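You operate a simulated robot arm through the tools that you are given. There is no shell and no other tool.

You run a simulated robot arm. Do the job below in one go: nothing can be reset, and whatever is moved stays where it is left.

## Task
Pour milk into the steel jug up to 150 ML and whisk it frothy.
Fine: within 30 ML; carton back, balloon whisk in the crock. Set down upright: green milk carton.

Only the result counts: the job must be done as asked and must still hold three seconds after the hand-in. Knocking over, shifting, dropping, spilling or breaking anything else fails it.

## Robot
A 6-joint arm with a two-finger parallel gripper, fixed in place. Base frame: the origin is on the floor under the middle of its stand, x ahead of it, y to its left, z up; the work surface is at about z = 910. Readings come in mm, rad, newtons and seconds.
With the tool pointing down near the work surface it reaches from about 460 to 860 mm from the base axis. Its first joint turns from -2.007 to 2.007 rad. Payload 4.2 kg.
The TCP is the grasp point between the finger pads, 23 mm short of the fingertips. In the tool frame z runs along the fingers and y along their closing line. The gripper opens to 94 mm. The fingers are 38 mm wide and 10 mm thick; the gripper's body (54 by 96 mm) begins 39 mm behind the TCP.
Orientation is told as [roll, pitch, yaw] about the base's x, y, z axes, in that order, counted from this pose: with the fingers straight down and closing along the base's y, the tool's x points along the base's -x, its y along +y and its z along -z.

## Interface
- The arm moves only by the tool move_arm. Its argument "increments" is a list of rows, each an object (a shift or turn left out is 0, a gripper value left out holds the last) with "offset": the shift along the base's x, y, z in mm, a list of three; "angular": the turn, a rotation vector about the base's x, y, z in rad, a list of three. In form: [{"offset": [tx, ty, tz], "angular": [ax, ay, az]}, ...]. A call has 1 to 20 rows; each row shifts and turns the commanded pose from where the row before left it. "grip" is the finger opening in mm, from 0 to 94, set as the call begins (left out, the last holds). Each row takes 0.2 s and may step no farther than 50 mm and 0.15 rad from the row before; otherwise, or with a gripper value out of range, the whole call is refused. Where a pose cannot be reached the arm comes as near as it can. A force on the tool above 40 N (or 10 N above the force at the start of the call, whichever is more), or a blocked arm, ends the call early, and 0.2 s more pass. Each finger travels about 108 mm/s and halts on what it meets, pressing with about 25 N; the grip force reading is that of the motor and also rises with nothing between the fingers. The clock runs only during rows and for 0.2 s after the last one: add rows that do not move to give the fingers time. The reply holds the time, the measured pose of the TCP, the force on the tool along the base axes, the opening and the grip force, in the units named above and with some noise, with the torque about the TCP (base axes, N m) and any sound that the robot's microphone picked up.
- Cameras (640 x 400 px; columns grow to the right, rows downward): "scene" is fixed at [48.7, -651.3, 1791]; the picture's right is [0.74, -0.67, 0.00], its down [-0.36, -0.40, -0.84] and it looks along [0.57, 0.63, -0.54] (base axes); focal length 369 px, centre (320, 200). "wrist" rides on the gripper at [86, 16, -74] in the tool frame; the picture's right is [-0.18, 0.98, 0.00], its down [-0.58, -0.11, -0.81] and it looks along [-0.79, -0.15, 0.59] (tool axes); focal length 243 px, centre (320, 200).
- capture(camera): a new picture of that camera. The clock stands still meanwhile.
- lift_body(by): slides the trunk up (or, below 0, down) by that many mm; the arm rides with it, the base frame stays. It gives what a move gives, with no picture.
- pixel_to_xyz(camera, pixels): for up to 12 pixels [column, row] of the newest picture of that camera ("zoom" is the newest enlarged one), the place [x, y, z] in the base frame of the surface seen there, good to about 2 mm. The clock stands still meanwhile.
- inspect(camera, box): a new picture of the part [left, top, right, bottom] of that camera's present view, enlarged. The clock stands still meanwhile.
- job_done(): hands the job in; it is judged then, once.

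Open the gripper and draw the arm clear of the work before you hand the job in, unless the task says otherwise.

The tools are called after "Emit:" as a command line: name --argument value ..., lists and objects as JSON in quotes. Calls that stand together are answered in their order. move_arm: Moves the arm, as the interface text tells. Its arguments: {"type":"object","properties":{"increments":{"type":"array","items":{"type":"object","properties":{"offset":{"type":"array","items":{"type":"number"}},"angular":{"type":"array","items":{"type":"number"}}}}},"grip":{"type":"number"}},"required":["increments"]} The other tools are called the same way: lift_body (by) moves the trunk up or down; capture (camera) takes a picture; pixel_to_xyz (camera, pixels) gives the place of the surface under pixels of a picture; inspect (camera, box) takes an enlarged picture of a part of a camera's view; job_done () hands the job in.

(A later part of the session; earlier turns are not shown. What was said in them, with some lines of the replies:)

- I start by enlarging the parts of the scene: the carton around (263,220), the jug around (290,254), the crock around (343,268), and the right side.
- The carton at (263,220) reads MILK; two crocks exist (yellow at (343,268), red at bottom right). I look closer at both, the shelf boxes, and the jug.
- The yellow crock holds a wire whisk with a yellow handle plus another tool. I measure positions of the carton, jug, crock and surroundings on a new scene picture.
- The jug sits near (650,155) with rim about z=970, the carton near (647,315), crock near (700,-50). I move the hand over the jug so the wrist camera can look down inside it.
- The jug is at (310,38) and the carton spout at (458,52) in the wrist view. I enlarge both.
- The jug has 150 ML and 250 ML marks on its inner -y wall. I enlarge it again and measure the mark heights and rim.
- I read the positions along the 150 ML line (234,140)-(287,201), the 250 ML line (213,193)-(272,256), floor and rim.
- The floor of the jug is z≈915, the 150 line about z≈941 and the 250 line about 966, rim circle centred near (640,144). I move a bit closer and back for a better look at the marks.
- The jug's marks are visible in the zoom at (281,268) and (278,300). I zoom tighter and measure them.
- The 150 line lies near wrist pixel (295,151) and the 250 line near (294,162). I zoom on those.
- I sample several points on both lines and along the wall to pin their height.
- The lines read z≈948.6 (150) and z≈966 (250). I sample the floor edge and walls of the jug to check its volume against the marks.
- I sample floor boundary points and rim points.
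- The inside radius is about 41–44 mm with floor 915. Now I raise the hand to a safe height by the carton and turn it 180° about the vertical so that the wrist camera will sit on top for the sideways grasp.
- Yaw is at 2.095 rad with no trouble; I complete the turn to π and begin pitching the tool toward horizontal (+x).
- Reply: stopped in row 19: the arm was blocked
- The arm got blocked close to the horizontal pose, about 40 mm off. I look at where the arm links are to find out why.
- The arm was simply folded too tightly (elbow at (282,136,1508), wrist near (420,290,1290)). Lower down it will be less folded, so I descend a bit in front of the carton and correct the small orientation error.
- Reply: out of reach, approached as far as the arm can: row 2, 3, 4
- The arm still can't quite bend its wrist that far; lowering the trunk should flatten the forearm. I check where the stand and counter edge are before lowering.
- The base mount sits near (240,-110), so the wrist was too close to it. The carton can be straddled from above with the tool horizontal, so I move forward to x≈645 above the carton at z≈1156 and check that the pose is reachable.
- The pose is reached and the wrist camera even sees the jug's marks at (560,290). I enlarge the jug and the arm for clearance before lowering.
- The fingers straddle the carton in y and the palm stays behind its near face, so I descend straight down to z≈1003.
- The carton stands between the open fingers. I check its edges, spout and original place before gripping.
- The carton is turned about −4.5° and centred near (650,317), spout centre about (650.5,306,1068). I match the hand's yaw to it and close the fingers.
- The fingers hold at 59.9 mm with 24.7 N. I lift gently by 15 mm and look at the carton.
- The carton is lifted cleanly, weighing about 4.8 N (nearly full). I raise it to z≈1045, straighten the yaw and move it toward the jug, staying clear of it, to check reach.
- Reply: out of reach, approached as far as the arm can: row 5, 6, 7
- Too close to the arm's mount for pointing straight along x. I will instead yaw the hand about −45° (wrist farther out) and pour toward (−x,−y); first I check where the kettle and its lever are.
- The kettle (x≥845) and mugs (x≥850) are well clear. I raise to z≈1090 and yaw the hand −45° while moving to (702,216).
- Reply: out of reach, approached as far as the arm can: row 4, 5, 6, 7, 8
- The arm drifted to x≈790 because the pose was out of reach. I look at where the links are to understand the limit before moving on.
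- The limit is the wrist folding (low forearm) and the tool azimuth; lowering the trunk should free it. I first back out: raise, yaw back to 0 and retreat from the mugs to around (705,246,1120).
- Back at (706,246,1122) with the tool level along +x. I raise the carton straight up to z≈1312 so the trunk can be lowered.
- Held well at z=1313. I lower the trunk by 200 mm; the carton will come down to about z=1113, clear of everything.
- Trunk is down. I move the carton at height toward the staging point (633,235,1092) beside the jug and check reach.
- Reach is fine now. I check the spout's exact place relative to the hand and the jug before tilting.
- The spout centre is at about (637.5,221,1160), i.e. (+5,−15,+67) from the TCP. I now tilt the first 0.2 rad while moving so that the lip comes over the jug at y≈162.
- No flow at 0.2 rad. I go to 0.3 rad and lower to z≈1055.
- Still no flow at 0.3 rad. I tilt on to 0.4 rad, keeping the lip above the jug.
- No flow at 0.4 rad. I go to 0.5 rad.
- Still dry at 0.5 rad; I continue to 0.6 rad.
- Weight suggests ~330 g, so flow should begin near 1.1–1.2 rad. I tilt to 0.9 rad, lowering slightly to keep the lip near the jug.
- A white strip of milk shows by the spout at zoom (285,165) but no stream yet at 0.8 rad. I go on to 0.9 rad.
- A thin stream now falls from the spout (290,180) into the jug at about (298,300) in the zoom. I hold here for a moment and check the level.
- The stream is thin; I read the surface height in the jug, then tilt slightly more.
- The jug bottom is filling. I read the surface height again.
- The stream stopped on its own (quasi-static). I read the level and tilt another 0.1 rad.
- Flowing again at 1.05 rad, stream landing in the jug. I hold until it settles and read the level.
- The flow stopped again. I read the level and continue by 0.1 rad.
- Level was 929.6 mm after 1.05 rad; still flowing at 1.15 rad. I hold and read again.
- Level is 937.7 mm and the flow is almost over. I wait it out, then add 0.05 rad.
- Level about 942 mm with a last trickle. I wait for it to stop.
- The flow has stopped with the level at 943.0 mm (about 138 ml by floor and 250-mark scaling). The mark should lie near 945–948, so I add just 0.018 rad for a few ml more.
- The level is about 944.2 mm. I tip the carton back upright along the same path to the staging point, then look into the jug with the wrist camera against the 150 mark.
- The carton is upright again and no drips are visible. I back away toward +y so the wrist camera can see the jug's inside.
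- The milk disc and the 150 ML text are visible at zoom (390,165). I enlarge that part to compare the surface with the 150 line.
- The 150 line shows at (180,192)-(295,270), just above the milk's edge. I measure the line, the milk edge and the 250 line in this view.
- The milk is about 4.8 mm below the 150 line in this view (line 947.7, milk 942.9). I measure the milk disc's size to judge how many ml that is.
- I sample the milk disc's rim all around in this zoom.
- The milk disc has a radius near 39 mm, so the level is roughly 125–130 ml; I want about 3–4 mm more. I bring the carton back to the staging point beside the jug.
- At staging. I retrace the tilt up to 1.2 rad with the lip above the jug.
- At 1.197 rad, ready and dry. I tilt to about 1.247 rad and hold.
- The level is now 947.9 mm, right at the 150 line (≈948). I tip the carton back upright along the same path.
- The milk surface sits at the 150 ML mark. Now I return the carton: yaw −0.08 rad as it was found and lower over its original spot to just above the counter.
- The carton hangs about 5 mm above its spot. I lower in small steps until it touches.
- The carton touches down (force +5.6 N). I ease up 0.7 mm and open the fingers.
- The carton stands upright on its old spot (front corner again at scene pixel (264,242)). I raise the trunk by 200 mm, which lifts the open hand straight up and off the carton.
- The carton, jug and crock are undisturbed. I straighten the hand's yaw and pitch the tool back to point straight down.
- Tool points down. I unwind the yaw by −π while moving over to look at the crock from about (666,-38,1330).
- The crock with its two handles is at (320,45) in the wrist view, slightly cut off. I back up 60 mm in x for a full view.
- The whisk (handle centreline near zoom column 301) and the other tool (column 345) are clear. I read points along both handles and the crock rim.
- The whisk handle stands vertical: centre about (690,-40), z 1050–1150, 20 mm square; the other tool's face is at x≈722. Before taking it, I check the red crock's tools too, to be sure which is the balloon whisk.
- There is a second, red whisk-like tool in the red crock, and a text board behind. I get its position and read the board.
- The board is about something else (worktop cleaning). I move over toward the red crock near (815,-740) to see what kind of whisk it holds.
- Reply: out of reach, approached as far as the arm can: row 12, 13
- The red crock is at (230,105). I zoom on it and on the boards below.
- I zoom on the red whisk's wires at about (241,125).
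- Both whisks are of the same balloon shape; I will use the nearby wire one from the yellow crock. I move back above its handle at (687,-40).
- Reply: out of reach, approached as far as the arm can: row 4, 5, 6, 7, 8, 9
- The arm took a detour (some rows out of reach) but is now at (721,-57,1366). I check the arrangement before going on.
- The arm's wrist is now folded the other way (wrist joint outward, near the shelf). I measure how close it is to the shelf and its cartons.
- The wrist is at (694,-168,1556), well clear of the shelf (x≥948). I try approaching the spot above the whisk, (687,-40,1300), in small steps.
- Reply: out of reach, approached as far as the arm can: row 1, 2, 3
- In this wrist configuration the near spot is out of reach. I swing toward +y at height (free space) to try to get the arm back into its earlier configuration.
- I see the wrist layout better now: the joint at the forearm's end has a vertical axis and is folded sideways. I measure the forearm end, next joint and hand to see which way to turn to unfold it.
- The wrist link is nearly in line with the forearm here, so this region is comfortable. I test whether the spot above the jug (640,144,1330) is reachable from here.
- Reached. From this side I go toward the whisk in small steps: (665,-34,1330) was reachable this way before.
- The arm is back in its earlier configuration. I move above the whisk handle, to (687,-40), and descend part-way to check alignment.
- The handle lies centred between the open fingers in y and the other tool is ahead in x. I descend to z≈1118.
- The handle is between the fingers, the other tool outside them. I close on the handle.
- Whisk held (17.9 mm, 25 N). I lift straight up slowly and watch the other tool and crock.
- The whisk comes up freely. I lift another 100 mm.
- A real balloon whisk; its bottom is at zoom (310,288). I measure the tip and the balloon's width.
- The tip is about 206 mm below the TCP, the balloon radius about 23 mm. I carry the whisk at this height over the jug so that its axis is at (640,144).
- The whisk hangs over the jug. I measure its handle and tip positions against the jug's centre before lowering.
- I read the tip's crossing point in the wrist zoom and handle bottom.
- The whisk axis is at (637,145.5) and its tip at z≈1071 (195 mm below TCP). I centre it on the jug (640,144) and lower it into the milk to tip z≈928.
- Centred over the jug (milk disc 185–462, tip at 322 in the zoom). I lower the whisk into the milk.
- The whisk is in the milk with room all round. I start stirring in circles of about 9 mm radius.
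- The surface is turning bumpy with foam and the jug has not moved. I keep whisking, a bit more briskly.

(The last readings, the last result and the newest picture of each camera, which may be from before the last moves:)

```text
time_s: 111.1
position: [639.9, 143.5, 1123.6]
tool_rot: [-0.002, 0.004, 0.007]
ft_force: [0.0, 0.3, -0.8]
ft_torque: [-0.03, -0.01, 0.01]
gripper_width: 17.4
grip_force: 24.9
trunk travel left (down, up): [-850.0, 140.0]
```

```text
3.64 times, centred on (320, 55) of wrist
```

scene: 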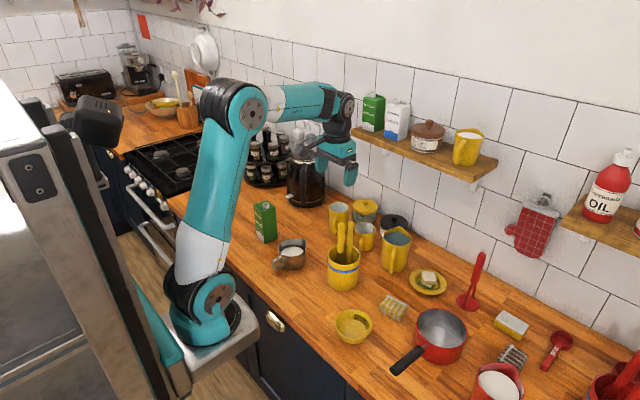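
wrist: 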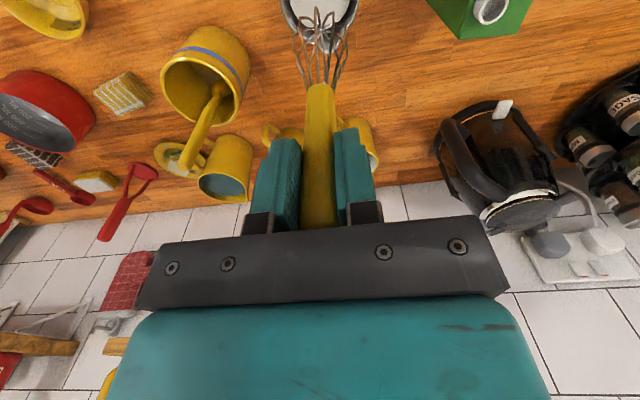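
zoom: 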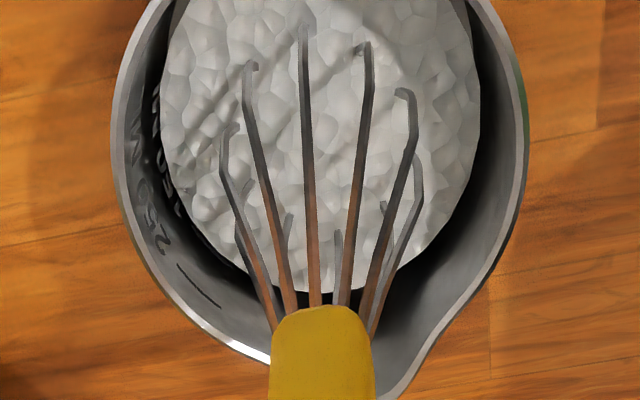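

The froth is growing strongly (bubbly surface). I continue whisking until it no longer changes.

Emit:
move_arm --increments '[{"offset": [9, 0, 0]}, {"offset": [-9, 9, 0]}, {"offset": [-9, -9, 0]}, {"offset": [9, -9, 0]}, {"offset": [9, 9, 0]}, {"offset": [-9, 9, 0]}, {"offset": [-9, -9, 0]}, {"offset": [9, -9, 0]}, {"offset": [9, 9, 0]}, {"offset": [-9, 9, 0]}, {"offset": [-9, -9, 0]}, {"offset": [9, -9, 0]}, {"offset": [9, 9, 0]}, {"offset": [-9, 9, 0]}, {"offset": [-9, -9, 0]}, {"offset": [9, -9, 0]}, {"offset": [9, 9, 0]}, {"offset": [-9, 0, 0]}]'

Emit:
move_arm --increments '[{"offset": [0, 9, 0]}, {"offset": [0, -18, 0]}, {"offset": [0, 18, 0]}, {"offset": [0, -18, 0]}, {"offset": [0, 18, 0]}, {"offset": [0, -18, 0]}, {"offset": [0, 18, 0]}, {"offset": [0, -18, 0]}, {"offset": [0, 18, 0]}, {"offset": [0, -18, 0]}, {"offset": [0, 18, 0]}, {"offset": [0, -18, 0]}, {"offset": [0, 18, 0]}, {"offset": [0, -18, 0]}, {"offset": [0, 18, 0]}, {"offset": [0, -18, 0]}, {"offset": [0, 18, 0]}, {"offset": [0, -9, 0]}]'

Emit:
inspect --camera "scene" --box '[265, 200, 325, 280]'

Emit:
inspect --camera "wrist" --box '[270, 0, 370, 110]'

```text
time_s: 114.9
position: [638.5, 143.1, 1121.9]
tool_rot: [0.0, 0.005, 0.006]
ft_force: [-0.9, -0.5, -0.7]
ft_torque: [0.01, -0.01, 0.01]
gripper_width: 17.7
grip_force: 25.6
trunk travel left (down, up): [-850.0, 140.0]
```

```text
time_s: 118.7
position: [639.5, 141.2, 1124.5]
tool_rot: [0.0, 0.003, 0.005]
ft_force: [-0.2, -0.2, 0.1]
ft_torque: [0.0, -0.03, 0.04]
gripper_width: 17.6
grip_force: 25.1
trunk travel left (down, up): [-850.0, 140.0]
```

```text
5.00 times, centred on (295, 240) of scene
```

zoom: 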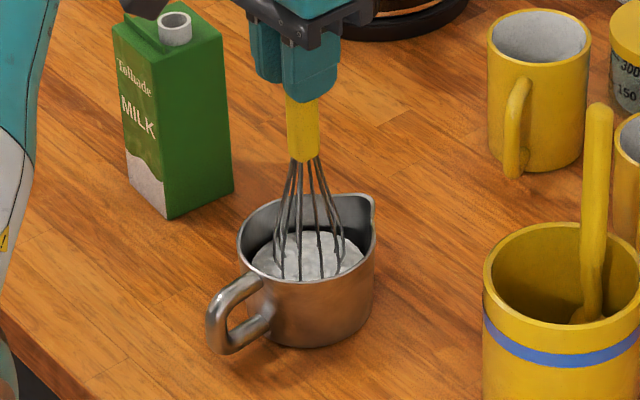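

```text
3.64 times, centred on (320, 55) of wrist
```

zoom: 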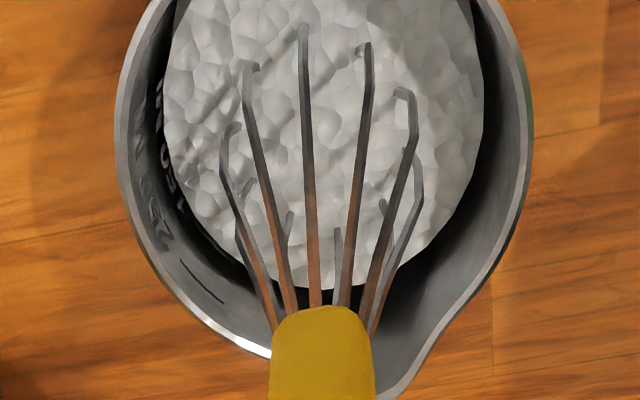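

Foam is richer still. One more round and a comparison.

Emit:
move_arm --increments '[{"offset": [9, 0, 0]}, {"offset": [-9, 9, 0]}, {"offset": [-9, -9, 0]}, {"offset": [9, -9, 0]}, {"offset": [9, 9, 0]}, {"offset": [-9, 9, 0]}, {"offset": [-9, -9, 0]}, {"offset": [9, -9, 0]}, {"offset": [9, 9, 0]}, {"offset": [-9, 9, 0]}, {"offset": [-9, -9, 0]}, {"offset": [9, -9, 0]}, {"offset": [9, 9, 0]}, {"offset": [-9, 9, 0]}, {"offset": [-9, -9, 0]}, {"offset": [9, -9, 0]}, {"offset": [9, 9, 0]}, {"offset": [-9, 0, 0]}]'

Emit:
move_arm --increments '[{"offset": [0, 9, 0]}, {"offset": [0, -18, 0]}, {"offset": [0, 18, 0]}, {"offset": [0, -18, 0]}, {"offset": [0, 18, 0]}, {"offset": [0, -18, 0]}, {"offset": [0, 18, 0]}, {"offset": [0, -18, 0]}, {"offset": [0, 18, 0]}, {"offset": [0, -18, 0]}, {"offset": [0, 18, 0]}, {"offset": [0, -18, 0]}, {"offset": [0, 18, 0]}, {"offset": [0, -18, 0]}, {"offset": [0, 18, 0]}, {"offset": [0, -18, 0]}, {"offset": [0, 18, 0]}, {"offset": [0, -9, 0]}]'

Emit:
inspect --camera "scene" --box '[265, 200, 325, 280]'

Emit:
inspect --camera "wrist" --box '[270, 0, 370, 110]'

```text
time_s: 122.5
position: [640.0, 141.8, 1123.2]
tool_rot: [-0.001, 0.003, 0.005]
ft_force: [-0.7, 0.0, -1.2]
ft_torque: [0.0, 0.0, -0.01]
gripper_width: 17.6
grip_force: 24.9
trunk travel left (down, up): [-850.0, 140.0]
```

```text
time_s: 126.3
position: [640.5, 144.0, 1123.4]
tool_rot: [-0.001, 0.004, 0.006]
ft_force: [-0.5, 0.0, -0.7]
ft_torque: [0.0, 0.01, 0.0]
gripper_width: 17.7
grip_force: 25.2
trunk travel left (down, up): [-850.0, 140.0]
```

```text
5.00 times, centred on (295, 240) of scene
```

zoom: 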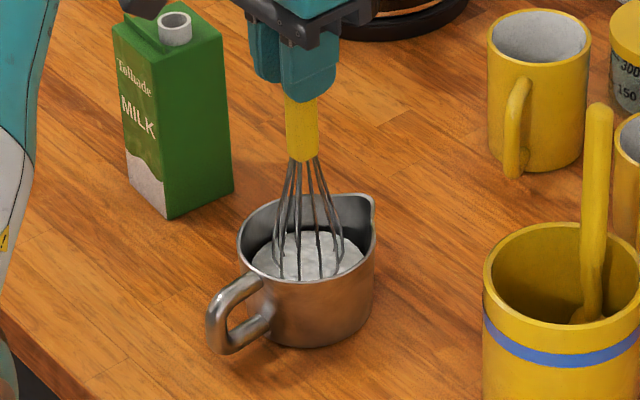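

```text
3.64 times, centred on (320, 55) of wrist
```

zoom: 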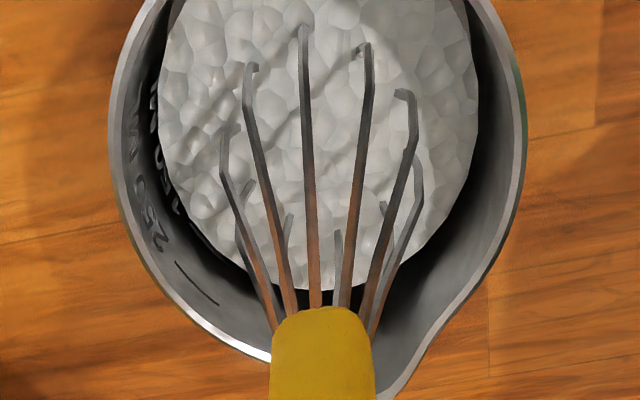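

The froth looks fully developed. I add one last round, then lift the whisk straight up slowly and let it drip over the jug.

Emit:
move_arm --increments '[{"offset": [9, 0, 0]}, {"offset": [-9, 9, 0]}, {"offset": [-9, -9, 0]}, {"offset": [9, -9, 0]}, {"offset": [9, 9, 0]}, {"offset": [-9, 9, 0]}, {"offset": [-9, -9, 0]}, {"offset": [9, -9, 0]}, {"offset": [9, 9, 0]}, {"offset": [-9, 9, 0]}, {"offset": [-9, -9, 0]}, {"offset": [9, -9, 0]}, {"offset": [9, 9, 0]}, {"offset": [-9, 9, 0]}, {"offset": [-9, -9, 0]}, {"offset": [9, -9, 0]}, {"offset": [9, 9, 0]}, {"offset": [-9, 0, 0]}]'

Emit:
move_arm --increments '[{}, {"offset": [0, 0, 8]}, {"offset": [0, 0, 10]}, {"offset": [0, 0, 12]}, {}, {}, {}, {"offset": [0, 0, 15]}, {"offset": [0, 0, 20]}, {"offset": [0, 0, 25]}, {"offset": [0, 0, 27]}, {"offset": [0, 0, 26]}, {}]'

Emit:
inspect --camera "scene" --box '[255, 170, 345, 280]'

Emit:
capture --camera "wrist"

```text
time_s: 130.1
position: [639.1, 141.8, 1122.3]
tool_rot: [0.0, 0.002, 0.006]
ft_force: [0.1, -0.4, -1.3]
ft_torque: [-0.01, -0.03, -0.01]
gripper_width: 17.3
grip_force: 24.6
trunk travel left (down, up): [-850.0, 140.0]
```

```text
time_s: 132.9
position: [641.5, 141.5, 1264.3]
tool_rot: [0.0, 0.004, 0.005]
ft_force: [-0.2, -0.5, -1.4]
ft_torque: [0.01, -0.01, 0.04]
gripper_width: 17.8
grip_force: 24.9
trunk travel left (down, up): [-850.0, 140.0]
```

```text
3.64 times, centred on (300, 225) of scene
```

zoom: 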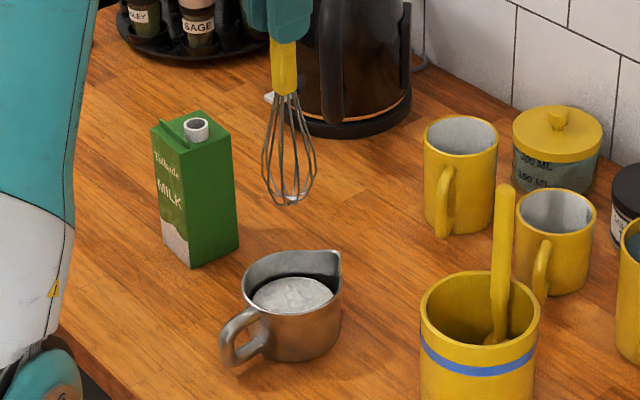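

```text
taken
```

wrist: 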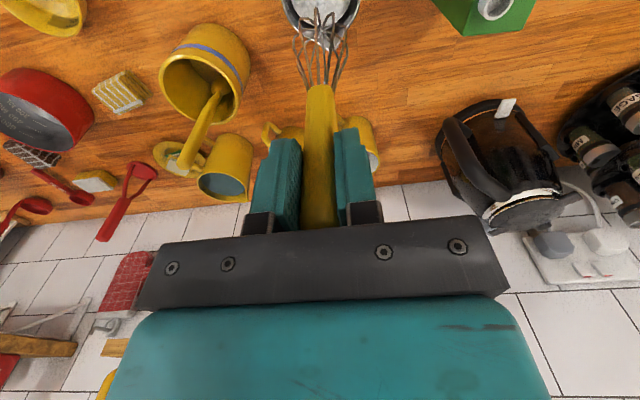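

The foam stays on the milk. Before returning the whisk I check that the other tool in the crock has not moved and re-measure the crock opening.

Emit:
pixel_to_xyz --camera "zoom" --pixels '[[503, 192], [502, 230], [500, 270], [498, 310], [495, 340], [428, 310], [536, 305], [480, 275], [470, 345], [285, 203], [266, 170], [312, 165]]'

Emit:
inspect --camera "wrist" --box '[140, 10, 270, 210]'

```text
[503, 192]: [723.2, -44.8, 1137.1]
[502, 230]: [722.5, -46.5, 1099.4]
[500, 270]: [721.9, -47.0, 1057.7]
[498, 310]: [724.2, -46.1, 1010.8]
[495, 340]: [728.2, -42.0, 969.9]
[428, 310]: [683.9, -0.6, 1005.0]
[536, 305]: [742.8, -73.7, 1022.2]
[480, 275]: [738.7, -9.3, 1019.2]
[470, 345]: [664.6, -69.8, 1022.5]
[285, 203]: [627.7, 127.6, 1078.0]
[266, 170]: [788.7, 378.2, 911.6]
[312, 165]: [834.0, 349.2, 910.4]
```

```text
2.00 times, centred on (205, 110) of wrist
```

zoom: 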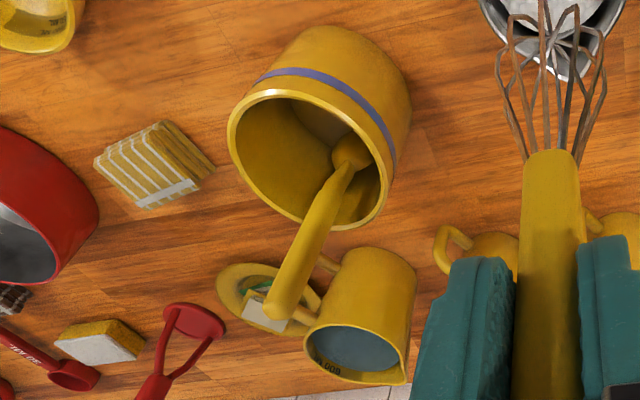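

The spoon in the crock is unchanged. I carry the whisk back above its place in the crock at (687.5,-39.5).

Emit:
move_arm --increments '[{"offset": [4, -19, 0]}, {"offset": [8, -36, 0]}, {"offset": [10, -36, 0]}, {"offset": [10, -36, 0]}, {"offset": [10, -36, 0]}, {"offset": [5, -19.5, 0]}, {}, {}]'

Emit:
inspect --camera "scene" --box '[310, 190, 380, 300]'

Emit:
inspect --camera "wrist" --box '[260, 0, 380, 120]'

```text
time_s: 134.7
position: [686.6, -40.3, 1266.2]
tool_rot: [0.0, 0.005, 0.005]
ft_force: [0.5, -0.2, 0.3]
ft_torque: [-0.01, 0.01, -0.03]
gripper_width: 17.8
grip_force: 24.8
trunk travel left (down, up): [-850.0, 140.0]
```

```text
3.64 times, centred on (345, 245) of scene
```

zoom: 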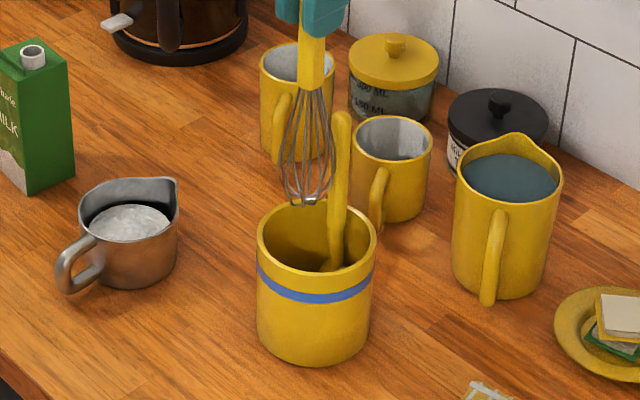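

```text
3.33 times, centred on (320, 60) of wrist
```

zoom: 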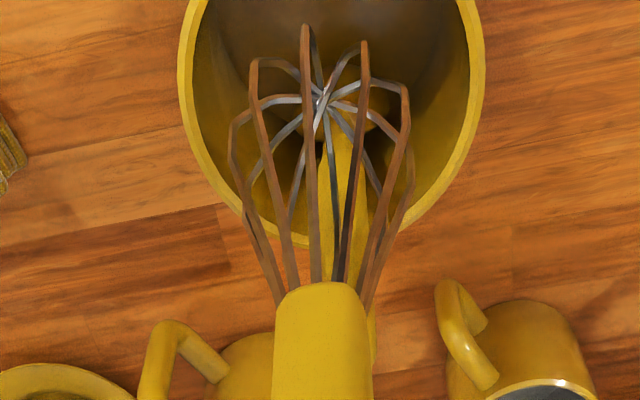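

The whisk is over its place in the crock. I lower it in steps.

Emit:
move_arm --increments '[{"offset": [0, 0, -20]}, {"offset": [0, 0, -20]}, {"offset": [0, 0, -20]}, {"offset": [0, 0, -20]}, {"offset": [0, 0, -20]}, {}]'

Emit:
inspect --camera "scene" --box '[310, 180, 380, 300]'

```text
time_s: 136.1
position: [687.5, -42.1, 1167.2]
tool_rot: [-0.001, 0.004, 0.005]
ft_force: [0.2, -0.8, -1.4]
ft_torque: [0.01, -0.02, 0.01]
gripper_width: 17.4
grip_force: 25.6
trunk travel left (down, up): [-850.0, 140.0]
```

```text
3.33 times, centred on (345, 240) of scene
```

zoom: 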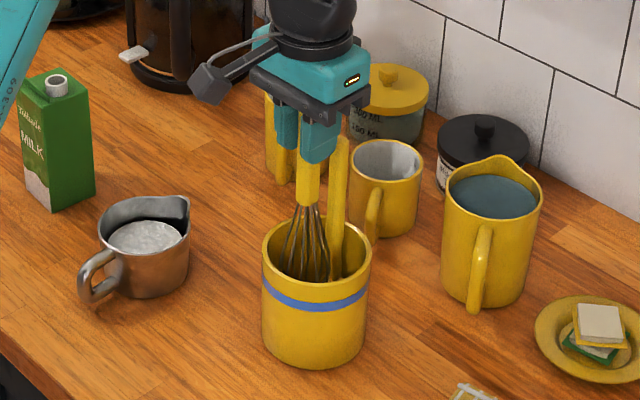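

It goes in freely. I lower the remaining 44 mm to near the original height, watching for contact.

Emit:
move_arm --increments '[{"offset": [0, 0.5, -15]}, {"offset": [0, 0.5, -12]}, {"offset": [0, 0, -8]}, {"offset": [0, 0, -5]}, {"offset": [0, 0, -3]}, {}]'

```text
time_s: 137.5
position: [685.5, -40.0, 1123.9]
tool_rot: [-0.001, 0.004, 0.005]
ft_force: [-0.4, -0.1, -1.3]
ft_torque: [-0.02, 0.0, 0.03]
gripper_width: 17.6
grip_force: 25.4
trunk travel left (down, up): [-850.0, 140.0]
```

No contact yet at z≈1124 (it was gripped at 1121). I lower gently further.

Emit:
move_arm --increments '[{"offset": [0, 0, -2]}, {"offset": [0, 0, -1.5]}, {}]'

```text
time_s: 138.3
position: [685.5, -37.4, 1119.8]
tool_rot: [0.0, 0.001, 0.006]
ft_force: [-1.2, -0.2, 10.2]
ft_torque: [0.05, 0.39, -0.01]
gripper_width: 17.2
grip_force: 25.0
trunk travel left (down, up): [-850.0, 140.0]
```

Contact (+10 N). I ease up 1.2 mm and then release.

Emit:
move_arm --increments '[{"offset": [0, 0, 1.2]}, {}]'

Emit:
inspect --camera "scene" --box '[310, 180, 380, 300]'

```text
time_s: 138.9
position: [686.8, -39.7, 1120.5]
tool_rot: [0.001, 0.003, 0.005]
ft_force: [-1.1, 0.8, 7.6]
ft_torque: [0.07, 0.09, 0.0]
gripper_width: 17.4
grip_force: 24.4
trunk travel left (down, up): [-850.0, 140.0]
```

```text
3.33 times, centred on (345, 240) of scene
```

zoom: 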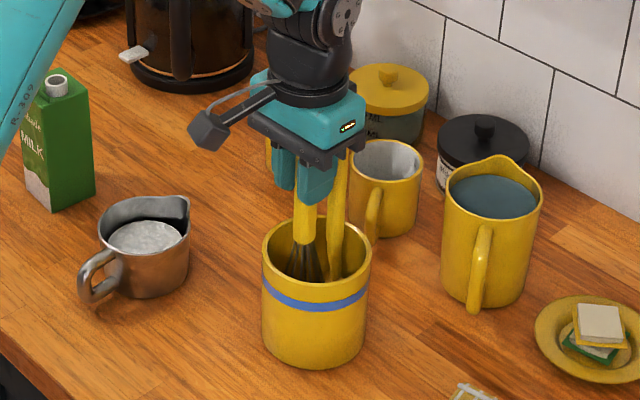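

Still pressing 7.6 N; I ease up 1 mm more and open the fingers.

Emit:
move_arm --increments '[{"offset": [0, 0, 1]}, {}]'

Emit:
move_arm --grip 70 --increments '[{}, {}, {}, {}]'

Emit:
inspect --camera "scene" --box '[310, 180, 380, 300]'

Emit:
capture --camera "wrist"

```text
time_s: 139.5
position: [686.9, -40.2, 1120.7]
tool_rot: [0.001, 0.005, 0.006]
ft_force: [-0.2, -0.1, -0.2]
ft_torque: [-0.02, -0.03, 0.02]
gripper_width: 17.7
grip_force: 25.6
trunk travel left (down, up): [-850.0, 140.0]
```

```text
time_s: 140.5
position: [686.6, -38.9, 1120.8]
tool_rot: [0.0, 0.004, 0.006]
ft_force: [0.4, 0.0, -0.4]
ft_torque: [-0.02, -0.02, -0.04]
gripper_width: 69.9
grip_force: 0.0
trunk travel left (down, up): [-850.0, 140.0]
```

```text
3.33 times, centred on (345, 240) of scene
```

zoom: 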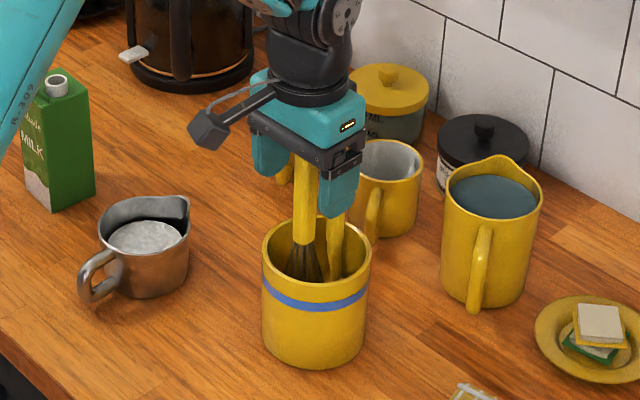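

```text
taken
```

wrist: 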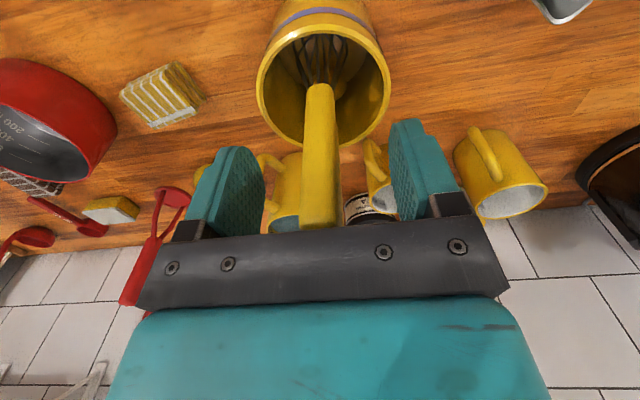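

The whisk stands upright in the crock as before. I open fully and raise the hand straight up, clear of the handles.

Emit:
move_arm --grip 94 --increments '[{}, {"offset": [0, 0, 10]}, {"offset": [0, 0, 20]}, {"offset": [0, 0, 30]}, {"offset": [0, 0, 40]}, {"offset": [0, 0, 40]}, {"offset": [0, 0, 40]}, {"offset": [-10, 0, 40]}, {}]'

Emit:
capture --camera "scene"

Emit:
inspect --camera "scene" --box '[240, 180, 380, 300]'

```text
time_s: 142.5
position: [676.4, -40.5, 1341.8]
tool_rot: [0.0, 0.003, 0.005]
ft_force: [0.0, 0.7, -0.5]
ft_torque: [-0.04, 0.0, 0.03]
gripper_width: 94.0
grip_force: 0.1
trunk travel left (down, up): [-850.0, 140.0]
```

```text
taken
```

scene: 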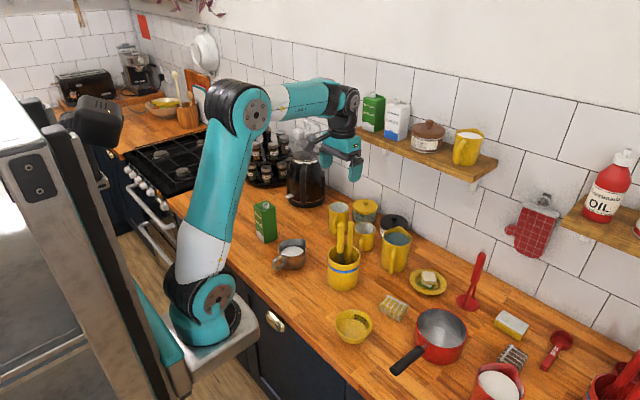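

```text
3.33 times, centred on (310, 240) of scene
```

zoom: 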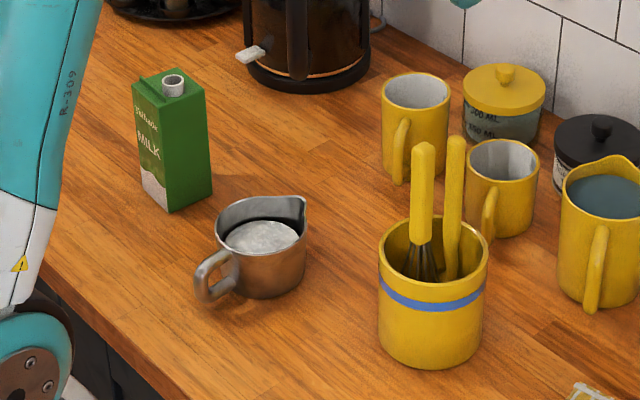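

Everything stands in place and the milk is foamy. I take a closing look into the jug with the wrist camera from above.

Emit:
move_arm --increments '[{"offset": [-10, 35, 0]}, {"offset": [-14, 40, 0]}, {"offset": [-14, 40, 0]}, {"offset": [-14, 40, -15]}, {"offset": [-14, 35, -20]}, {"offset": [-14, 10, -20]}, {}]'

Emit:
capture --camera "wrist"

Emit:
inspect --camera "wrist" --box '[260, 0, 380, 110]'

```text
time_s: 144.1
position: [595.2, 161.6, 1286.0]
tool_rot: [0.0, 0.004, 0.004]
ft_force: [0.5, 0.6, -0.6]
ft_torque: [0.0, 0.0, 0.0]
gripper_width: 93.9
grip_force: 0.0
trunk travel left (down, up): [-850.0, 140.0]
```

```text
taken
```

wrist: 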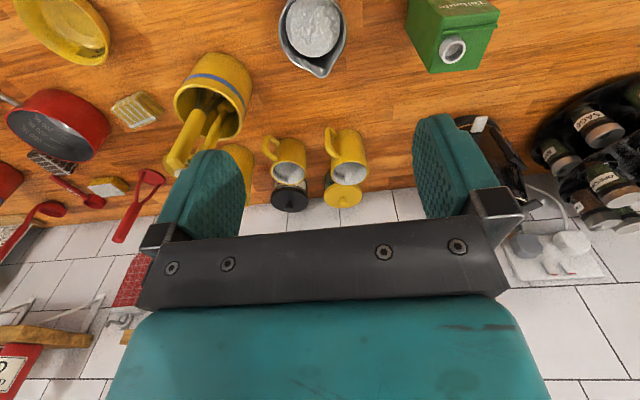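

```text
3.64 times, centred on (320, 55) of wrist
```

zoom: 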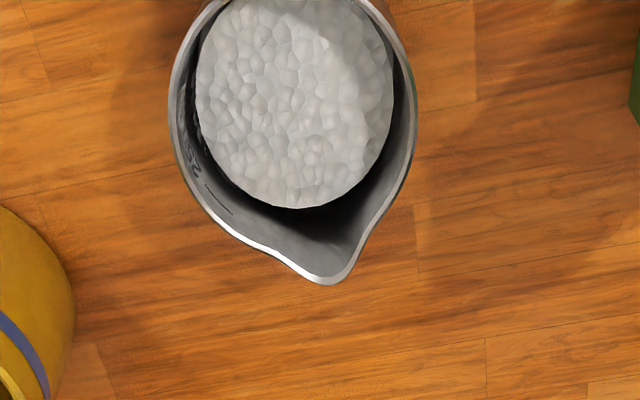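

The froth covers the milk fully, there is no spill around the jug, the carton stands upright on its spot and the whisk is in the crock. I raise the open hand further clear of the work.

Emit:
move_arm --increments '[{"offset": [0, -20, 35]}, {"offset": [0, -30, 35]}, {"offset": [0, -30, 35]}, {}, {}]'

Emit:
capture --camera "scene"

```text
time_s: 145.3
position: [595.6, 81.3, 1392.5]
tool_rot: [-0.002, 0.003, 0.006]
ft_force: [0.4, -0.1, 0.0]
ft_torque: [-0.01, -0.03, 0.0]
gripper_width: 94.1
grip_force: 0.0
trunk travel left (down, up): [-850.0, 140.0]
```

```text
taken
```

scene: 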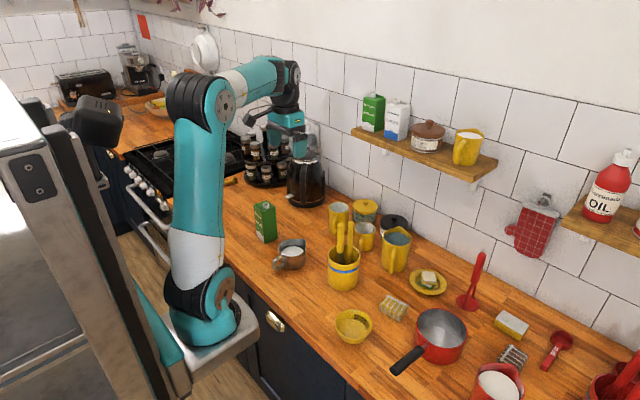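

The final picture shows the carton upright at (264,222), the frothy jug at (290,255) and the whisk in the crock at (343,240), with the hand open and clear. I hand the job in.

Emit:
job_done

```text
The job is handed in.
```

The milk is poured and whisked frothy, and the job is handed in; I have not seen the verdict.

- **Milk:** the surface read about 948 mm before whisking, and the jug's 150 ML line measured 947.5–949 mm. I put it at roughly 145–155 ML. The arm's force reading did not change as milk left the carton, so the level is the only measure behind that estimate.
- **Froth:** the surface was fully covered in foam when I last looked, about 14 seconds after the last whisking.
- **Carton:** the green carton stands upright within about 2 mm of where I picked it up.
- **Whisk:** it is back upright in the yellow crock beside the spoon, which did not move. There is a second whisk of the same shape in the red crock. The task did not say which one, so I used the one near the jug.

I saw no spills and nothing else shifted in the final pictures. The hand is open and clear of the work.
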